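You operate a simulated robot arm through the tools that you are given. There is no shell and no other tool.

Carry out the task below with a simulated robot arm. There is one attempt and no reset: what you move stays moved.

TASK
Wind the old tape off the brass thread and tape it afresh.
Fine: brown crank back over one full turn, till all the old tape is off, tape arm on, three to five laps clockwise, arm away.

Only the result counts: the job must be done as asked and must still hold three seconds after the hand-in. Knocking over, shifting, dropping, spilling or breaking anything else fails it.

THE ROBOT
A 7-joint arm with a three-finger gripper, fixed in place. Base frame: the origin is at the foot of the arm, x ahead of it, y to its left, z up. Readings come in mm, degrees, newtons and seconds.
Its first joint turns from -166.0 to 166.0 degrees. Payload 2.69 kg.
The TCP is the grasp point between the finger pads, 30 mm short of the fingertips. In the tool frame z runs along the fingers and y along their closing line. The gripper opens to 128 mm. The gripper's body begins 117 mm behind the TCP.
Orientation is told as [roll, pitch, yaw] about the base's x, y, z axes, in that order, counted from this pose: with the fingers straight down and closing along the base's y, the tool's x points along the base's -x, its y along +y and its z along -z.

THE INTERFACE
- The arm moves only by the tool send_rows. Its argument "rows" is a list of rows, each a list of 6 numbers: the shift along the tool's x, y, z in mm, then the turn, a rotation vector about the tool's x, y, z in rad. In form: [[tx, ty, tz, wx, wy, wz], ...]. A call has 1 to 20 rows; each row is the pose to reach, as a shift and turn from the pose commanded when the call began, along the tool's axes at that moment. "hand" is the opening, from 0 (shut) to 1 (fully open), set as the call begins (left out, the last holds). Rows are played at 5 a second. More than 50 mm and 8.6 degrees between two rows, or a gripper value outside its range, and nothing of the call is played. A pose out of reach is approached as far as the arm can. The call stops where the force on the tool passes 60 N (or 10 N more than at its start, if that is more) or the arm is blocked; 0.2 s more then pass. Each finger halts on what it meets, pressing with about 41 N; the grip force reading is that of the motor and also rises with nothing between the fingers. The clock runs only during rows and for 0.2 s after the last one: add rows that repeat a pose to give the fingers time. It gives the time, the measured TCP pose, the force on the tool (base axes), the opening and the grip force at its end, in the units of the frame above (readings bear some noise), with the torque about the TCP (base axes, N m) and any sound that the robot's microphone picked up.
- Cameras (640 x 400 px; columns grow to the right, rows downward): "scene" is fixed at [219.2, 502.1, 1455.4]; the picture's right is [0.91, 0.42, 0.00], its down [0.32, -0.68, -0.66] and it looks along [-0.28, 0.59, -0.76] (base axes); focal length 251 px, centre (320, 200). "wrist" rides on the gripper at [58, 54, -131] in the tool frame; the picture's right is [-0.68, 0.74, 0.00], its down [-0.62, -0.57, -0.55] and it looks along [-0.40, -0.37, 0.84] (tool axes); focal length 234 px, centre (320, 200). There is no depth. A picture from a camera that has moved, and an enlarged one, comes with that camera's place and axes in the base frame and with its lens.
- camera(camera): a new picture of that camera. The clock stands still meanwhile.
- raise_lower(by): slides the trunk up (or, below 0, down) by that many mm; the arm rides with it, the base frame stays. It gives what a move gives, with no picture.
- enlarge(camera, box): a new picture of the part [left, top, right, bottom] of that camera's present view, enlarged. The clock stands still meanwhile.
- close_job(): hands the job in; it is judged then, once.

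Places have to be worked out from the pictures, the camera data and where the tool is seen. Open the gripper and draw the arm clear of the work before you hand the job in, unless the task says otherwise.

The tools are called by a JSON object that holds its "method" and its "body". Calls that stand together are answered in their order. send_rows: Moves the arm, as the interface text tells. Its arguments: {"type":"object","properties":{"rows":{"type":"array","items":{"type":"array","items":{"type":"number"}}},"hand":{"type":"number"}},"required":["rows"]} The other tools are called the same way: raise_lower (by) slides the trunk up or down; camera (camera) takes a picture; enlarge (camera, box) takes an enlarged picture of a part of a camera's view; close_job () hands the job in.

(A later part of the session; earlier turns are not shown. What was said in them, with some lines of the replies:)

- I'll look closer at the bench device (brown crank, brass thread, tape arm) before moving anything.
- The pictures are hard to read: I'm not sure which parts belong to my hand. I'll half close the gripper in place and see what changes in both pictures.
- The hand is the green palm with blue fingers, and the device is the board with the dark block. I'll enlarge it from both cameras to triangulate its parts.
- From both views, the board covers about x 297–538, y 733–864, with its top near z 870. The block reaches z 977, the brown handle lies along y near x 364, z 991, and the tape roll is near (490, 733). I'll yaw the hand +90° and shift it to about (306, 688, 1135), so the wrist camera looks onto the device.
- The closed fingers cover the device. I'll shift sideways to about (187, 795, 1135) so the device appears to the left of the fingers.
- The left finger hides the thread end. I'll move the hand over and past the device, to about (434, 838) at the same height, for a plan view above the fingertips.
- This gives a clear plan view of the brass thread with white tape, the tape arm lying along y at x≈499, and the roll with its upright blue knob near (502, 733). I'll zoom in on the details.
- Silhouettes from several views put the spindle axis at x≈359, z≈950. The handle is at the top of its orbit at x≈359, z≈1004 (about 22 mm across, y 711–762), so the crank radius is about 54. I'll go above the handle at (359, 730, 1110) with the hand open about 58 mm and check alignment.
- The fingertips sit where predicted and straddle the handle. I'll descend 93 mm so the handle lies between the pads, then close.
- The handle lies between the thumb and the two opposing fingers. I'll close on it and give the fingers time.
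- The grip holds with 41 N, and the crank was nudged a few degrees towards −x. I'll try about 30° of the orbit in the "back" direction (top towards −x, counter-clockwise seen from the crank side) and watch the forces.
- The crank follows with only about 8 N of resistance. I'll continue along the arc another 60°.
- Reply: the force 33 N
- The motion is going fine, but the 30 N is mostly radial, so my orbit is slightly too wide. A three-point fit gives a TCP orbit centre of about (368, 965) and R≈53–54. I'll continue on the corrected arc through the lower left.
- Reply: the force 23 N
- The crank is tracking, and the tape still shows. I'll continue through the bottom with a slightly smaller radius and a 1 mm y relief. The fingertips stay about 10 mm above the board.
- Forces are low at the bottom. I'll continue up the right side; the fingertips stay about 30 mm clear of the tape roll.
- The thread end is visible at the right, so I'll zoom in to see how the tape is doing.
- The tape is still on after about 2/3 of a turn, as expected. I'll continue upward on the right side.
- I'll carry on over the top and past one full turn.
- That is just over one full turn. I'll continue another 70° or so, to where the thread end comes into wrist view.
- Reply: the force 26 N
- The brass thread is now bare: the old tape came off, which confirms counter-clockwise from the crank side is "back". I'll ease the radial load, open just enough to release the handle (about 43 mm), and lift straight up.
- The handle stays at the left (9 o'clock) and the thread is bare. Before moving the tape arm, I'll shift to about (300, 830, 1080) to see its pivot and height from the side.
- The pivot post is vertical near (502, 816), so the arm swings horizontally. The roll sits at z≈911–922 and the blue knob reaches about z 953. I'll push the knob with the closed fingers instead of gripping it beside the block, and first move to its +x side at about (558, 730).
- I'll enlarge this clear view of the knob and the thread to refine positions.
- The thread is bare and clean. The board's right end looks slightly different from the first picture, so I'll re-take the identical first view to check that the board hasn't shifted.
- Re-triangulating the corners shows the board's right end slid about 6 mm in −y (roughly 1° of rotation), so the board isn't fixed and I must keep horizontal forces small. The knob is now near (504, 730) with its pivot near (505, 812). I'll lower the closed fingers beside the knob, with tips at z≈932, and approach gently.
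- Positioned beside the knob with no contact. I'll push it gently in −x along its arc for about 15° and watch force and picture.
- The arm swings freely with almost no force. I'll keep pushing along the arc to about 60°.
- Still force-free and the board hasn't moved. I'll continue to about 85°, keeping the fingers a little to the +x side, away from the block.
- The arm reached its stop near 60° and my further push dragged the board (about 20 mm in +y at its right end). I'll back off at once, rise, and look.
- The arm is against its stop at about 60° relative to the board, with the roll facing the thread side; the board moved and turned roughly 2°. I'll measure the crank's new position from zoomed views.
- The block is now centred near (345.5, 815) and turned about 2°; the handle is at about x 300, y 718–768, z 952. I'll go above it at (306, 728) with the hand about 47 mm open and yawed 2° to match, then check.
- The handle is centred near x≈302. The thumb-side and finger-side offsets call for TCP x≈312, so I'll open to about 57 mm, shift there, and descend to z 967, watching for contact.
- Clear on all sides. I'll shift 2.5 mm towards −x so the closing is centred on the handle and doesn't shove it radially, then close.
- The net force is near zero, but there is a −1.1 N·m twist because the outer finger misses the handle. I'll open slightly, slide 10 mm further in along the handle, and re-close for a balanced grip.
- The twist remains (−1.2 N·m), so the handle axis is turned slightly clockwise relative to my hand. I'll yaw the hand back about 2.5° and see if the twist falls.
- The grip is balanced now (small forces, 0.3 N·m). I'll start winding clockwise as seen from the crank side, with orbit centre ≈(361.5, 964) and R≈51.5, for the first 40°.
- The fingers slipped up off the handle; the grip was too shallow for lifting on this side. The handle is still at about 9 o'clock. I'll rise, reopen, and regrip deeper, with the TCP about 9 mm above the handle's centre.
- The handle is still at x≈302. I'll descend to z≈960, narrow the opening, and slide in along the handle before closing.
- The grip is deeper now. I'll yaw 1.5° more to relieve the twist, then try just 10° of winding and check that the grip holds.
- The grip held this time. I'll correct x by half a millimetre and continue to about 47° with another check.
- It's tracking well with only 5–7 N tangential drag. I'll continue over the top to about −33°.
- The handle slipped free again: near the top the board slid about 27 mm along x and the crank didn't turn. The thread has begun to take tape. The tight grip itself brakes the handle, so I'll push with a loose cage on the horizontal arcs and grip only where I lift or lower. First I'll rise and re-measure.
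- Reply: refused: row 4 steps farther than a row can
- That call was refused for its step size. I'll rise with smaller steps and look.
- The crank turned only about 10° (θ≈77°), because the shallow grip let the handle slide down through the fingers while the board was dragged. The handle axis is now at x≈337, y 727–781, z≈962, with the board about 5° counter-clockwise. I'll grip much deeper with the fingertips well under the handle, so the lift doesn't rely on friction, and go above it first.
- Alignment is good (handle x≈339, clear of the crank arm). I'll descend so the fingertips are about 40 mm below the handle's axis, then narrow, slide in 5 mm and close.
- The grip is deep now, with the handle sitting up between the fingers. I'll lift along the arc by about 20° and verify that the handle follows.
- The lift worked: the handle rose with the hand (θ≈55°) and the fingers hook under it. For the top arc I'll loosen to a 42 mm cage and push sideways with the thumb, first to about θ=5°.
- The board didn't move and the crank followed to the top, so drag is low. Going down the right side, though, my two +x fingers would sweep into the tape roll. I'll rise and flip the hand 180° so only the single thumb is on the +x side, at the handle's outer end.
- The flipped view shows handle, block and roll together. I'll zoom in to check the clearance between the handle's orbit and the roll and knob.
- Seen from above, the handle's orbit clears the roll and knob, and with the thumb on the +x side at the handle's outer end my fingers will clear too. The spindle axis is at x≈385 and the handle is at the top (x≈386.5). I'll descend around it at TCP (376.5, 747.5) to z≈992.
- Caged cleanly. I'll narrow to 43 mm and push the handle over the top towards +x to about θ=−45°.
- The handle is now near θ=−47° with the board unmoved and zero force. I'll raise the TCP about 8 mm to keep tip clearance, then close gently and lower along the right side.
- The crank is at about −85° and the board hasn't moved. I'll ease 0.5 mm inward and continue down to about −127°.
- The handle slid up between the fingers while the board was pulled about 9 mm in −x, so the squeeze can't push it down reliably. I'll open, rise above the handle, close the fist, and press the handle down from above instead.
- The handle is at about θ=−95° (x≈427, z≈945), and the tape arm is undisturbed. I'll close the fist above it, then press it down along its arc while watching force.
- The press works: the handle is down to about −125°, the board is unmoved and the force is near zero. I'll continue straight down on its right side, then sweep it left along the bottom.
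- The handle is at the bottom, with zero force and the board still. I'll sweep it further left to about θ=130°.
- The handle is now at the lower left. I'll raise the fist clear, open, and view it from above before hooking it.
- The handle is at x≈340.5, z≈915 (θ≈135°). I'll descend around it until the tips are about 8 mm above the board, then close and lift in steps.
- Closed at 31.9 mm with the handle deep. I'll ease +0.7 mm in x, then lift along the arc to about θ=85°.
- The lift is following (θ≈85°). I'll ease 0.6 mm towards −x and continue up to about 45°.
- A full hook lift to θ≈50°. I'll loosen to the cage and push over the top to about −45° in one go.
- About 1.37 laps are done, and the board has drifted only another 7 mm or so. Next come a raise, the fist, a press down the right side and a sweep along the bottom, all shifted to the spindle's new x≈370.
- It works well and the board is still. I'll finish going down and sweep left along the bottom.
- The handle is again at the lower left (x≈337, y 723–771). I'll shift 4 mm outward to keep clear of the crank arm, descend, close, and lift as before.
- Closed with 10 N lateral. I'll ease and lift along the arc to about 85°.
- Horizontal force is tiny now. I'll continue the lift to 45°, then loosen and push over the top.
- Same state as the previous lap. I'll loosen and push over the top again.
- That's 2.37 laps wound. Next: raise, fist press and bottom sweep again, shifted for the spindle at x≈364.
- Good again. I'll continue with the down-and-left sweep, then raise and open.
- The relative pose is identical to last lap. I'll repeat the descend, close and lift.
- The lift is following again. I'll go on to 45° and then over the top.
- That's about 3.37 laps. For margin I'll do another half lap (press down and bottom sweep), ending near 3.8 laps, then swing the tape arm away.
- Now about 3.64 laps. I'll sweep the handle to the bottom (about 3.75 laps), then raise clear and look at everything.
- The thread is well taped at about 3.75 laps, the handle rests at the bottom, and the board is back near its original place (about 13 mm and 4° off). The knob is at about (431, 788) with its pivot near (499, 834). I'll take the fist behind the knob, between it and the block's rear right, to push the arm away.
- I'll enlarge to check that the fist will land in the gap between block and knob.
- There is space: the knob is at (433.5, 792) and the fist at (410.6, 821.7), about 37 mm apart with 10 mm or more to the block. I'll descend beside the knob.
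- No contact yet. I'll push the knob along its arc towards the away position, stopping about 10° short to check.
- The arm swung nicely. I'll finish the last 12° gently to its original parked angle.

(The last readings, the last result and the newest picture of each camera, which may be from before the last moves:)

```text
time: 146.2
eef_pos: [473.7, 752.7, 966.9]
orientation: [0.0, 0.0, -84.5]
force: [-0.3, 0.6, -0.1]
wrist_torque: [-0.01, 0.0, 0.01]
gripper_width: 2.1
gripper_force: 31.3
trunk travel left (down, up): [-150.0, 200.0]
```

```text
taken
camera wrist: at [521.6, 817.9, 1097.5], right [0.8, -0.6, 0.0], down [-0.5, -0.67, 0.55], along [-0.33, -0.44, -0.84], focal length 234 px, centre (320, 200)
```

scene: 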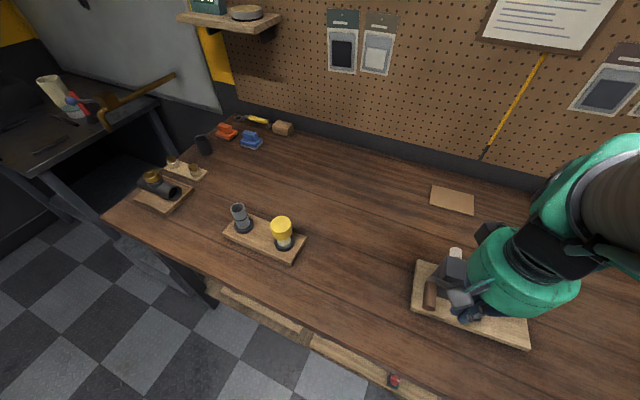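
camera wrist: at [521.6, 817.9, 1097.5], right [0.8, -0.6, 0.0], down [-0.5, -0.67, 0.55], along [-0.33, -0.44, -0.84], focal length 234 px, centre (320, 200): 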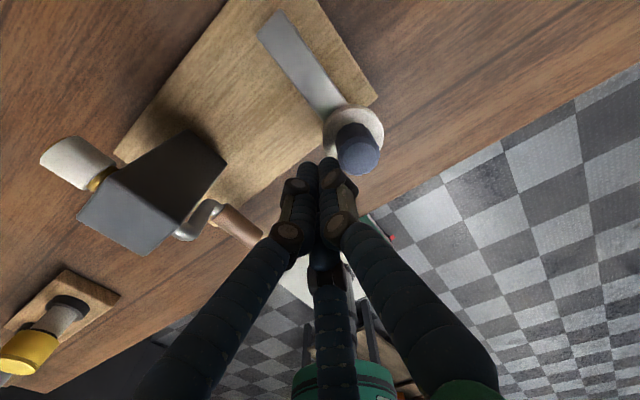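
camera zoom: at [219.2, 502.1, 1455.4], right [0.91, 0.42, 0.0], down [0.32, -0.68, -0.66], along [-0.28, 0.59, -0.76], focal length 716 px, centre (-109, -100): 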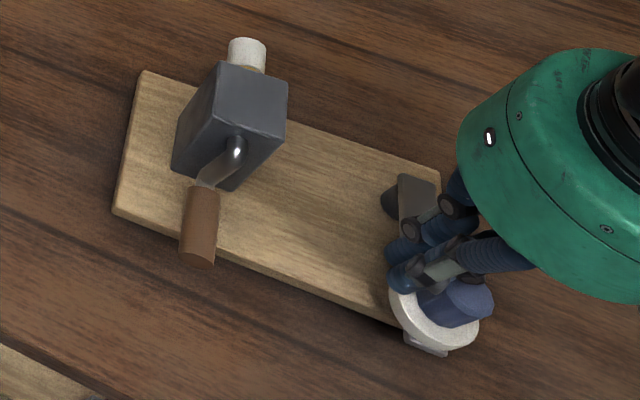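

The arm is nearly parallel to the board's edge, as at the start. I'll raise the fist and inspect the arm's angle and the tape.

{"method": "send_rows", "body": {"rows": [[1, -2, -10, 0, 0, 0], [1, -3, -40, 0, 0, 0], [1, -3, -75, 0, 0, 0], [1, -3, -110, 0, 0, 0], [-20, -20, -140, 0, 0, 0], [-20, -20, -140, 0, 0, 0]]}}

{"method": "camera", "body": {"camera": "wrist"}}

{"method": "enlarge", "body": {"camera": "wrist", "box": [140, 0, 400, 200]}}

{"method": "enlarge", "body": {"camera": "scene", "box": [380, 230, 560, 390]}}

```text
time: 147.6
eef_pos: [456.5, 732.6, 1108.7]
orientation: [0.1, 0.0, -84.5]
force: [-0.7, -0.3, 1.3]
wrist_torque: [0.09, 0.0, 0.0]
gripper_width: 2.2
gripper_force: 31.8
trunk travel left (down, up): [-150.0, 200.0]
```

```text
taken
camera wrist: at [504.3, 795.7, 1238.8], right [0.8, -0.6, 0.0], down [-0.5, -0.67, 0.55], along [-0.33, -0.44, -0.84], focal length 234 px, centre (320, 200)
```

wrist: 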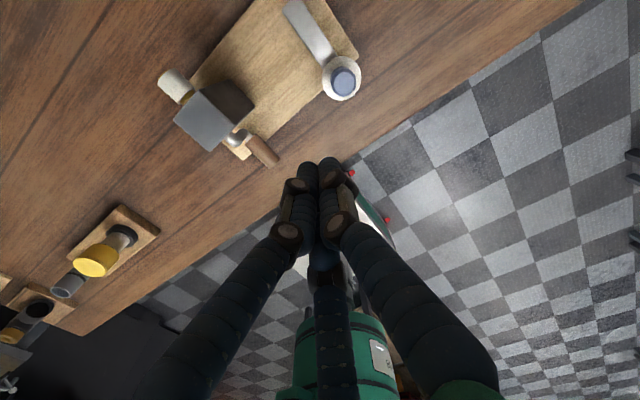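

```text
2.00 times, centred on (270, 100) of wrist
camera zoom: at [504.3, 795.7, 1238.8], right [0.8, -0.6, 0.0], down [-0.5, -0.67, 0.55], along [-0.33, -0.44, -0.84], focal length 468 px, centre (420, 400)
```

zoom: 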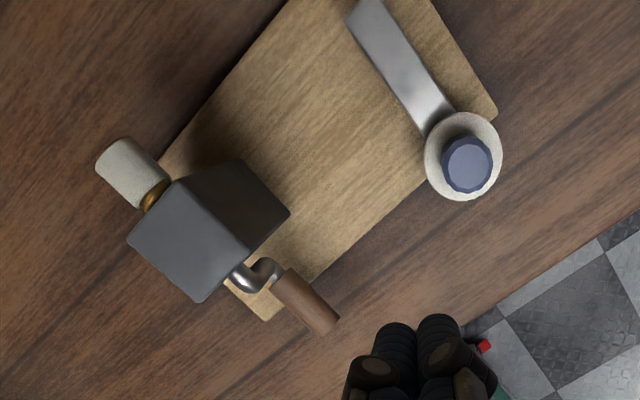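

```text
2.50 times, centred on (470, 310) of scene
camera zoom: at [219.2, 502.1, 1455.4], right [0.91, 0.42, 0.0], down [0.32, -0.68, -0.66], along [-0.28, 0.59, -0.76], focal length 627 px, centre (-55, -75)
```

zoom: 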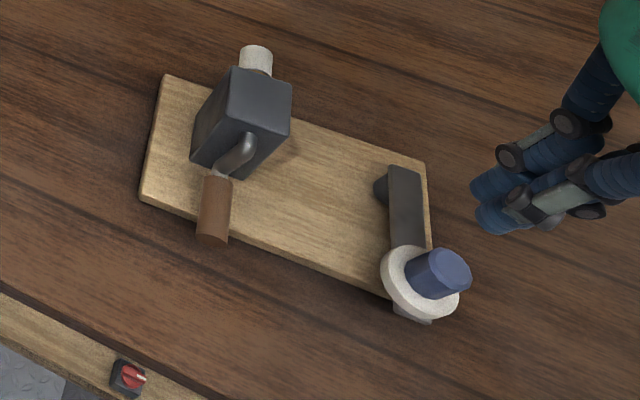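

The arm is parked parallel to the board edge and the thread is taped. The board's right end sits about 20 mm too far +y, so I'll nudge it back by pushing the knob straight along the arm's axis (−y, through the pivot), which won't swing the arm. First I'll go behind the knob.

{"method": "send_rows", "body": {"rows": [[15, 15, 0, 0, 0, 0], [30, 30, 0, 0, 0, 0], [45, 46, 0, 0, 0, 0], [58.9, 60.8, 0, 0, 0, 0], [58.9, 60.8, 40, 0, 0, 0], [58.9, 60.8, 80, 0, 0, 0], [58.9, 60.8, 115, 0, 0, 0], [58.9, 60.8, 115, 0, 0, 0]]}}

{"method": "camera", "body": {"camera": "wrist"}}

{"method": "enlarge", "body": {"camera": "scene", "box": [380, 230, 560, 390]}}

```text
time: 149.4
eef_pos: [507.5, 797.6, 993.2]
orientation: [0.1, 0.0, -84.5]
force: [0.2, 0.0, -0.7]
wrist_torque: [-0.04, 0.01, -0.02]
gripper_width: 2.1
gripper_force: 31.6
trunk travel left (down, up): [-150.0, 200.0]
```

```text
taken
camera wrist: at [556.0, 861.8, 1123.1], right [0.8, -0.6, 0.0], down [-0.5, -0.67, 0.55], along [-0.33, -0.44, -0.84], focal length 234 px, centre (320, 200)
```

wrist: 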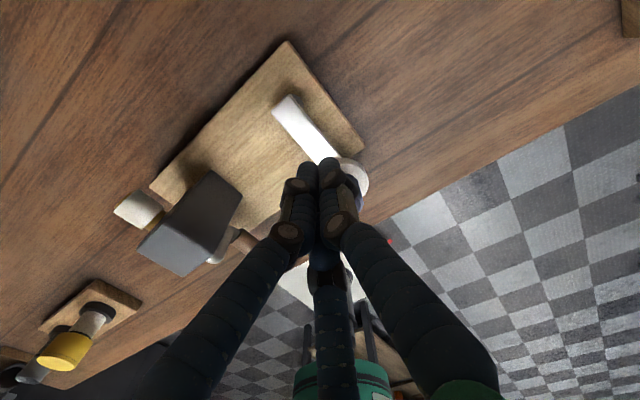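

```text
2.50 times, centred on (470, 310) of scene
camera zoom: at [219.2, 502.1, 1455.4], right [0.91, 0.42, 0.0], down [0.32, -0.68, -0.66], along [-0.28, 0.59, -0.76], focal length 627 px, centre (-55, -75)
```

zoom: 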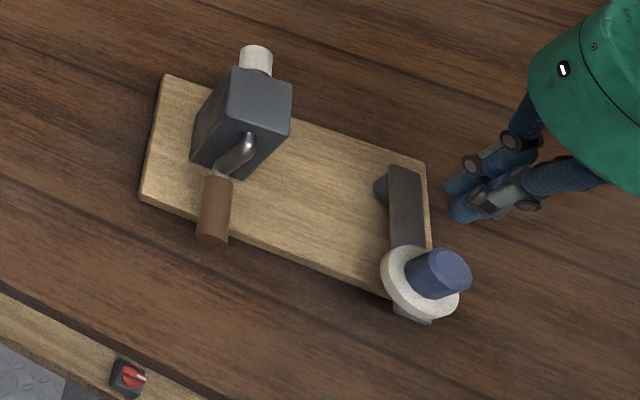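

I'll descend beside the knob and push gently in −y, about 10–12 mm past contact.

{"method": "send_rows", "body": {"rows": [[0, 3, 16, 0, 0, 0], [0, 3, 33, 0, 0, 0], [-5, 2.5, 33, 0, 0, 0], [-9, 2.1, 33, 0, 0, 0], [-12, 1.9, 33, 0, 0, 0], [-15, 1.6, 33, 0, 0, 0], [-18, 1.3, 33, 0, 0, 0], [-21, 1, 33, 0, 0, 0], [-21, 1, 33, 0, 0, 0]]}}

{"method": "camera", "body": {"camera": "wrist"}}

{"method": "enlarge", "body": {"camera": "scene", "box": [380, 230, 560, 390]}}

```text
time: 151.4
eef_pos: [511.9, 777.0, 958.9]
orientation: [-0.1, 0.1, -84.5]
force: [0.4, 9.4, 2.4]
wrist_torque: [0.04, -0.03, -0.02]
gripper_width: 2.3
gripper_force: 31.5
trunk travel left (down, up): [-150.0, 200.0]
```

```text
taken
camera wrist: at [561.2, 840.8, 1089.1], right [0.8, -0.6, 0.0], down [-0.5, -0.67, 0.55], along [-0.33, -0.44, -0.84], focal length 234 px, centre (320, 200)
```

wrist: 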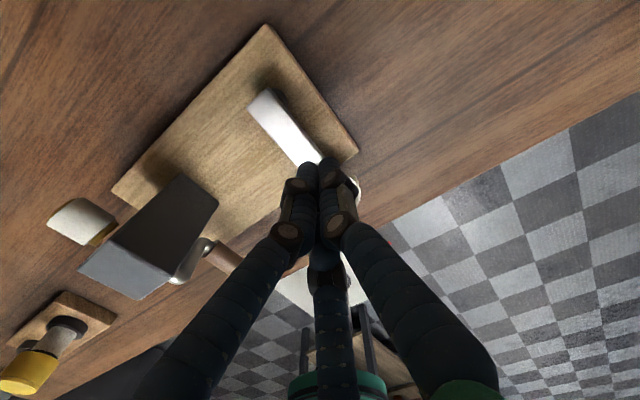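

```text
2.50 times, centred on (470, 310) of scene
camera zoom: at [219.2, 502.1, 1455.4], right [0.91, 0.42, 0.0], down [0.32, -0.68, -0.66], along [-0.28, 0.59, -0.76], focal length 627 px, centre (-55, -75)
```

zoom: 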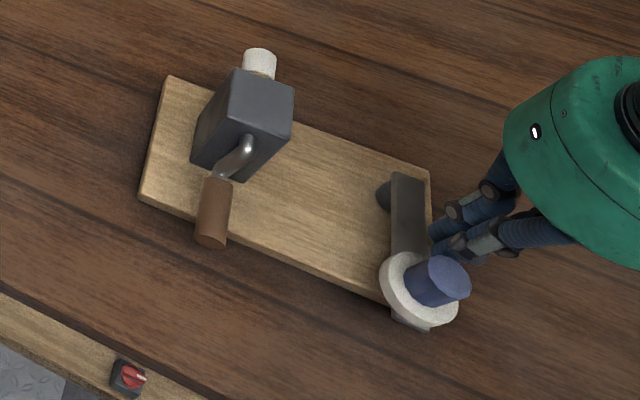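

The board's right end is coming back, with the arm still aligned and 9 N. I'll push another 9 mm.

{"method": "send_rows", "body": {"rows": [[-3, -0.3, 0, 0, 0, 0], [-6, -0.5, 0, 0, 0, 0], [-9, -0.8, 0, 0, 0, 0], [-10, -0.9, 0, 0, 0, 0], [-10, -0.9, 0, 0, 0, 0]]}}

{"method": "enlarge", "body": {"camera": "scene", "box": [380, 230, 560, 390]}}

{"method": "camera", "body": {"camera": "wrist"}}

```text
time: 152.6
eef_pos: [513.6, 767.3, 959.4]
orientation: [0.0, -0.1, -84.5]
force: [-0.1, -0.5, 0.7]
wrist_torque: [-0.01, 0.0, -0.01]
gripper_width: 2.1
gripper_force: 31.6
trunk travel left (down, up): [-150.0, 200.0]
```

```text
2.50 times, centred on (470, 310) of scene
camera zoom: at [219.2, 502.1, 1455.4], right [0.91, 0.42, 0.0], down [0.32, -0.68, -0.66], along [-0.28, 0.59, -0.76], focal length 627 px, centre (-55, -75)
```

zoom: 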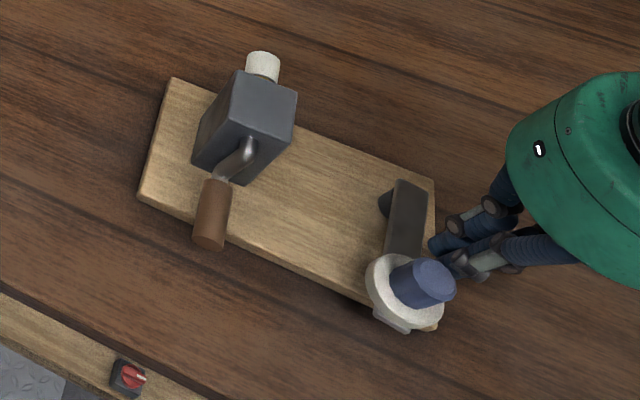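

```text
taken
camera wrist: at [561.8, 830.2, 1088.8], right [0.8, -0.6, 0.0], down [-0.5, -0.67, 0.55], along [-0.33, -0.44, -0.84], focal length 234 px, centre (320, 200)
```

wrist: 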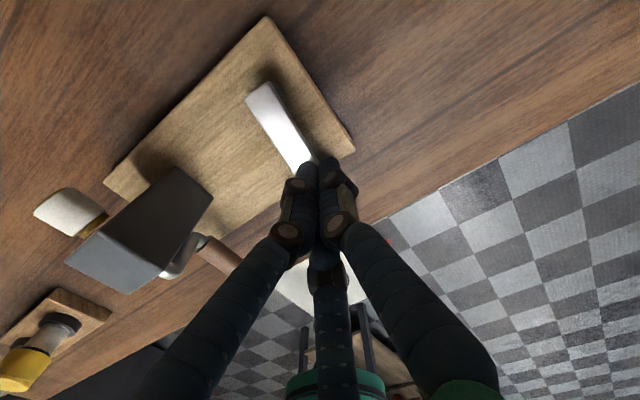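

The board is now within about 5 mm of its original pose, but the arm slipped about 10° off its park. I'll lift, go to the knob's −x side, and push it gently back to fully away.

{"method": "send_rows", "body": {"rows": [[3, 1, -5, 0, 0, 0], [3, 1, -40, 0, 0, 0], [3, 1, -80, 0, 0, 0], [-4, -25, -85, 0, 0, 0], [-11, -50, -85, 0, 0, 0], [-18.3, -72.6, -85, 0, 0, 0], [-18.3, -72.6, -50, 0, 0, 0], [-18.3, -72.6, -20, 0, 0, 0], [-18.3, -72.6, -4, 0, 0, 0], [-18.3, -72.6, -4, 0, 0, 0]]}}

{"method": "camera", "body": {"camera": "wrist"}}

{"method": "enlarge", "body": {"camera": "scene", "box": [380, 230, 560, 390]}}

```text
time: 154.8
eef_pos: [444.6, 742.4, 963.7]
orientation: [0.0, -0.1, -84.5]
force: [0.7, -0.3, 0.7]
wrist_torque: [0.02, -0.05, 0.01]
gripper_width: 2.1
gripper_force: 31.4
trunk travel left (down, up): [-150.0, 200.0]
```

```text
taken
camera wrist: at [492.8, 805.4, 1093.9], right [0.8, -0.6, 0.0], down [-0.5, -0.67, 0.55], along [-0.33, -0.44, -0.84], focal length 234 px, centre (320, 200)
```

wrist: 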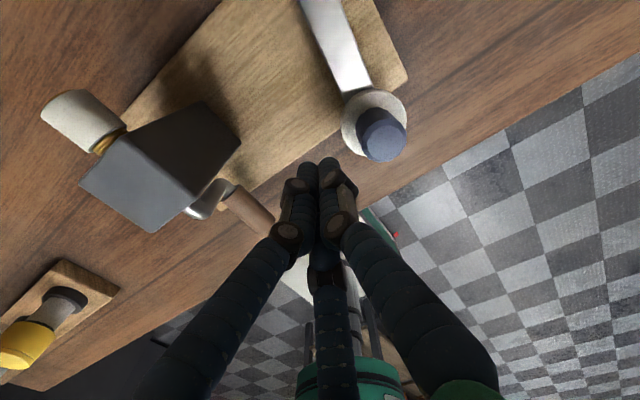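

```text
2.50 times, centred on (470, 310) of scene
camera zoom: at [219.2, 502.1, 1455.4], right [0.91, 0.42, 0.0], down [0.32, -0.68, -0.66], along [-0.28, 0.59, -0.76], focal length 627 px, centre (-55, -75)
```

zoom: 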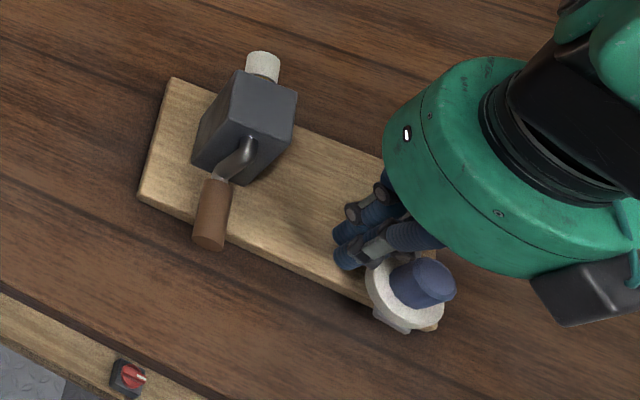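

I'll push the knob +x gently to its park position.

{"method": "send_rows", "body": {"rows": [[-1, 6, 0, 0, 0, 0], [-2, 12, 0, 0, 0, 0], [-3.2, 17, 0, 0, 0, 0], [-4.2, 22, 0, 0, 0, 0], [-5.2, 26.5, 0, 0, 0, 0], [-6, 30, 0, 0, 0, 0], [-6, 30, 0, 0, 0, 0]]}}

{"method": "camera", "body": {"camera": "wrist"}}

{"method": "enlarge", "body": {"camera": "scene", "box": [380, 230, 560, 390]}}

```text
time: 156.4
eef_pos: [472.9, 738.3, 962.6]
orientation: [0.0, -0.1, -84.5]
force: [-4.4, 0.4, 0.1]
wrist_torque: [-0.05, 0.06, 0.02]
gripper_width: 2.2
gripper_force: 31.4
trunk travel left (down, up): [-150.0, 200.0]
```

```text
taken
camera wrist: at [521.7, 802.1, 1093.8], right [0.8, -0.6, 0.0], down [-0.5, -0.67, 0.55], along [-0.33, -0.44, -0.84], focal length 234 px, centre (320, 200)
```

wrist: 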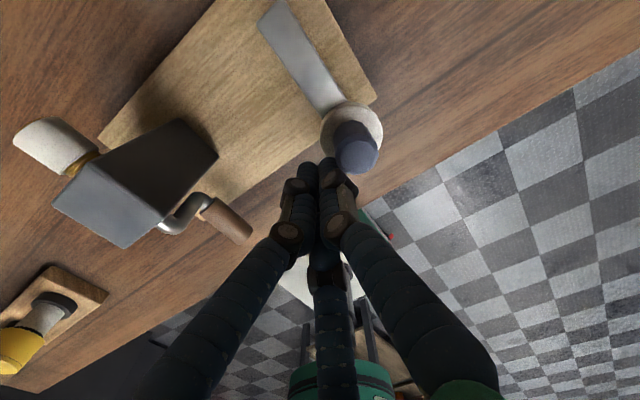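

```text
2.50 times, centred on (470, 310) of scene
camera zoom: at [219.2, 502.1, 1455.4], right [0.91, 0.42, 0.0], down [0.32, -0.68, -0.66], along [-0.28, 0.59, -0.76], focal length 627 px, centre (-55, -75)
```

zoom: 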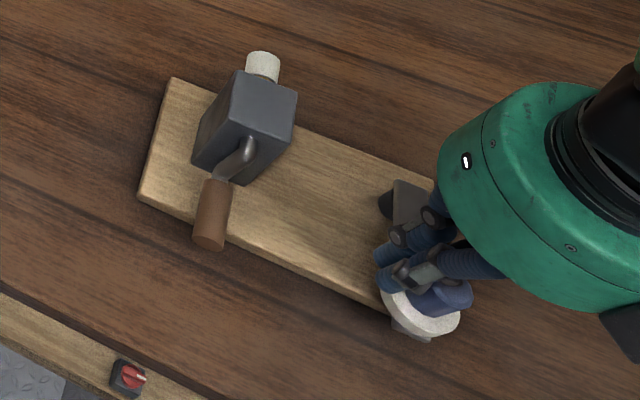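

The arm met its away stop lightly (4 N) and is parallel to the board edge again. I'll back off, rise and retreat, then do a final inspection.

{"method": "send_rows", "body": {"rows": [[0, -4, 0, 0, 0, 0], [0, -6, -30, 0, 0, 0], [0, -6, -70, 0, 0, 0], [0, -6, -110, 0, 0, 0], [-35, -25, -140, 0, 0, 0], [-70, -50, -160, 0, 0, 0], [-105, -75, -170, 0, 0, 0], [-105, -75, -170, 0, 0, 0]]}}

{"method": "send_rows", "body": {"rows": [[0, 0, 0, 0, 0, 0], [-30, -20, -20, 0, 0, 0], [-60, -50, -40, 0, 0, 0], [-60, -50, -40, 0, 0, 0]], "hand": 0.6}}

{"method": "camera", "body": {"camera": "scene"}}

{"method": "enlarge", "body": {"camera": "scene", "box": [380, 230, 560, 390]}}

{"method": "camera", "body": {"camera": "wrist"}}

```text
time: 158.2
eef_pos: [408.7, 625.0, 1132.0]
orientation: [0.0, 0.0, -84.5]
force: [0.0, 0.1, 0.3]
wrist_torque: [0.07, -0.02, -0.03]
gripper_width: 2.0
gripper_force: 31.6
trunk travel left (down, up): [-150.0, 200.0]
```

```text
time: 159.2
eef_pos: [363.9, 561.6, 1173.5]
orientation: [0.0, 0.0, -84.5]
force: [-0.6, -1.5, 0.1]
wrist_torque: [0.08, -0.02, 0.02]
gripper_width: 76.7
gripper_force: 0.0
trunk travel left (down, up): [-150.0, 200.0]
```

```text
taken
```

scene: 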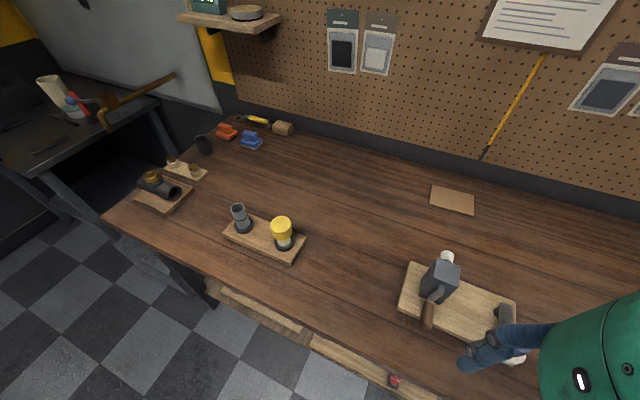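

```text
2.50 times, centred on (470, 310) of scene
camera zoom: at [219.2, 502.1, 1455.4], right [0.91, 0.42, 0.0], down [0.32, -0.68, -0.66], along [-0.28, 0.59, -0.76], focal length 627 px, centre (-55, -75)
```

zoom: 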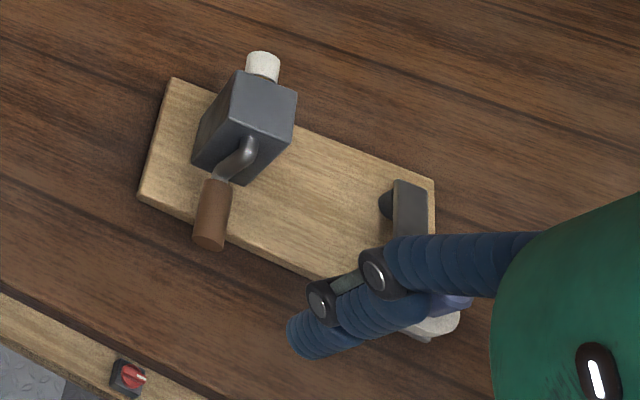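

```text
taken
camera wrist: at [413.5, 626.2, 1304.5], right [0.8, -0.6, 0.0], down [-0.5, -0.67, 0.55], along [-0.33, -0.44, -0.84], focal length 234 px, centre (320, 200)
```

wrist: 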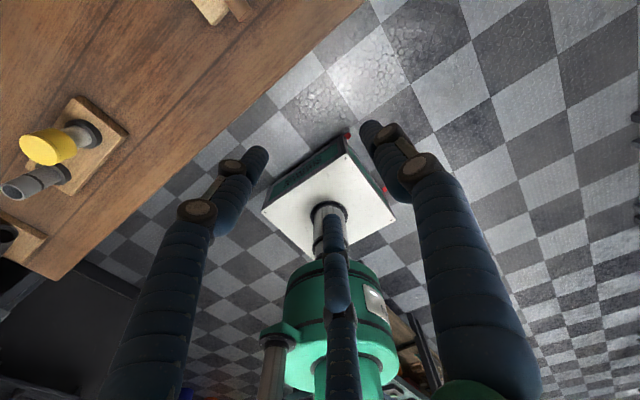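

The board is back in place and nothing else has moved. I'll draw the arm further away for an unobstructed last look at the tape arm and the thread.

{"method": "send_rows", "body": {"rows": [[-20, -25, -10, 0, 0, 0], [-40, -50, -20, 0, 0, 0], [-60, -80, -30, 0, 0, 0], [-80, -110, -40, 0, 0, 0], [-100, -140, -50, 0, 0, 0], [-100, -140, -50, 0, 0, 0]]}}

{"method": "camera", "body": {"camera": "scene"}}

{"method": "enlarge", "body": {"camera": "scene", "box": [380, 230, 560, 390]}}

{"method": "enlarge", "body": {"camera": "scene", "box": [425, 240, 475, 285]}}

```text
time: 160.6
eef_pos: [233.9, 449.4, 1223.2]
orientation: [0.0, 0.1, -84.5]
force: [0.3, 0.0, 0.1]
wrist_torque: [0.06, -0.08, 0.01]
gripper_width: 76.9
gripper_force: 0.0
trunk travel left (down, up): [-150.0, 200.0]
```

```text
taken
```

scene: 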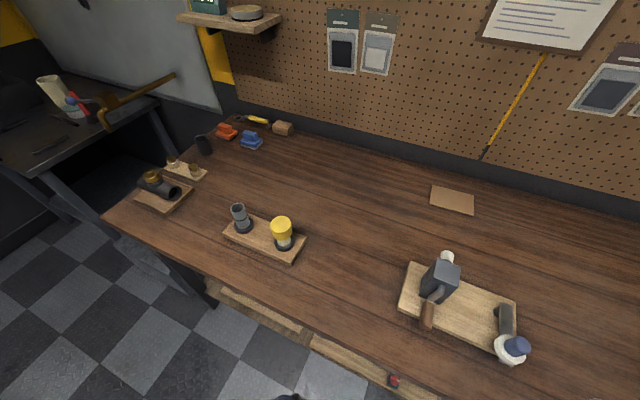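

```text
2.50 times, centred on (470, 310) of scene
camera zoom: at [219.2, 502.1, 1455.4], right [0.91, 0.42, 0.0], down [0.32, -0.68, -0.66], along [-0.28, 0.59, -0.76], focal length 627 px, centre (-55, -75)
```

zoom: 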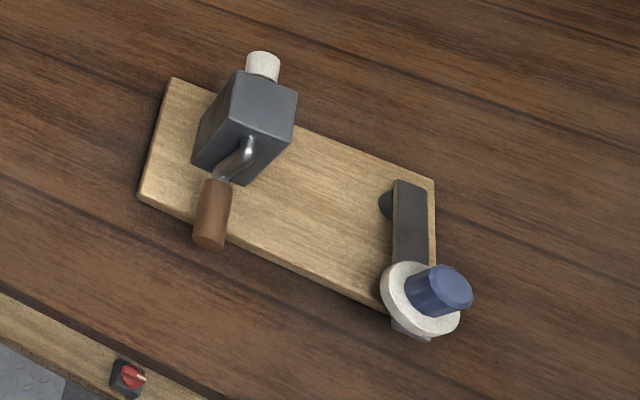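

```text
8.89 times, centred on (450, 262) of scene
camera zoom: at [219.2, 502.1, 1455.4], right [0.91, 0.42, 0.0], down [0.32, -0.68, -0.66], along [-0.28, 0.59, -0.76], focal length 2228 px, centre (-836, -356)
```

zoom: 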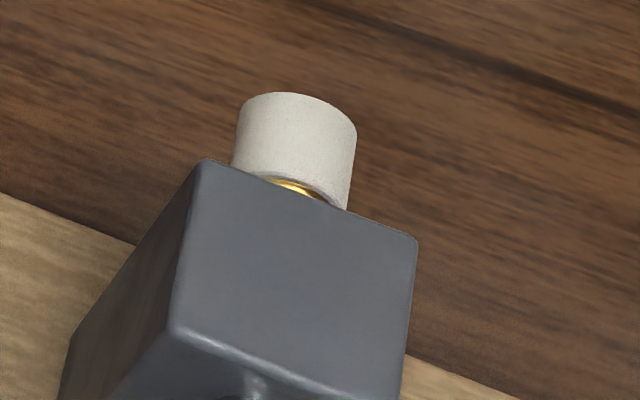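

Final state: the thread carries fresh tape after about 3.8 clockwise laps, and the tape arm is parked away. The board is within about 5 mm of its original place and no other object has moved. The gripper is open and clear, so I'm handing the job in.

{"method": "close_job", "body": {}}

```text
The job is handed in.
```

The brass thread is retaped and the job is handed in; I don't have the judge's result.

- **Old tape:** I turned the brown crank back about one and a quarter turns. The thread was bare brass before I started taping.
- **New tape:** I swung the tape arm on to its stop and wound about 3.8 laps clockwise, seen from the crank side. That count comes from tracking the crank's angle, since nothing on the device reads it out. The thread shows an even white layer.
- **Finish:** The tape arm is back at its parked stop, the crank rests at the bottom, and the gripper is open and clear of the work.

**Board shift:** the device's board isn't fixed to the bench. It slid up to about 30 mm and turned a few degrees while I cranked and pushed the tape arm. I nudged it back to within about 5 mm of where it started, but not exactly. Nothing else on the bench moved.
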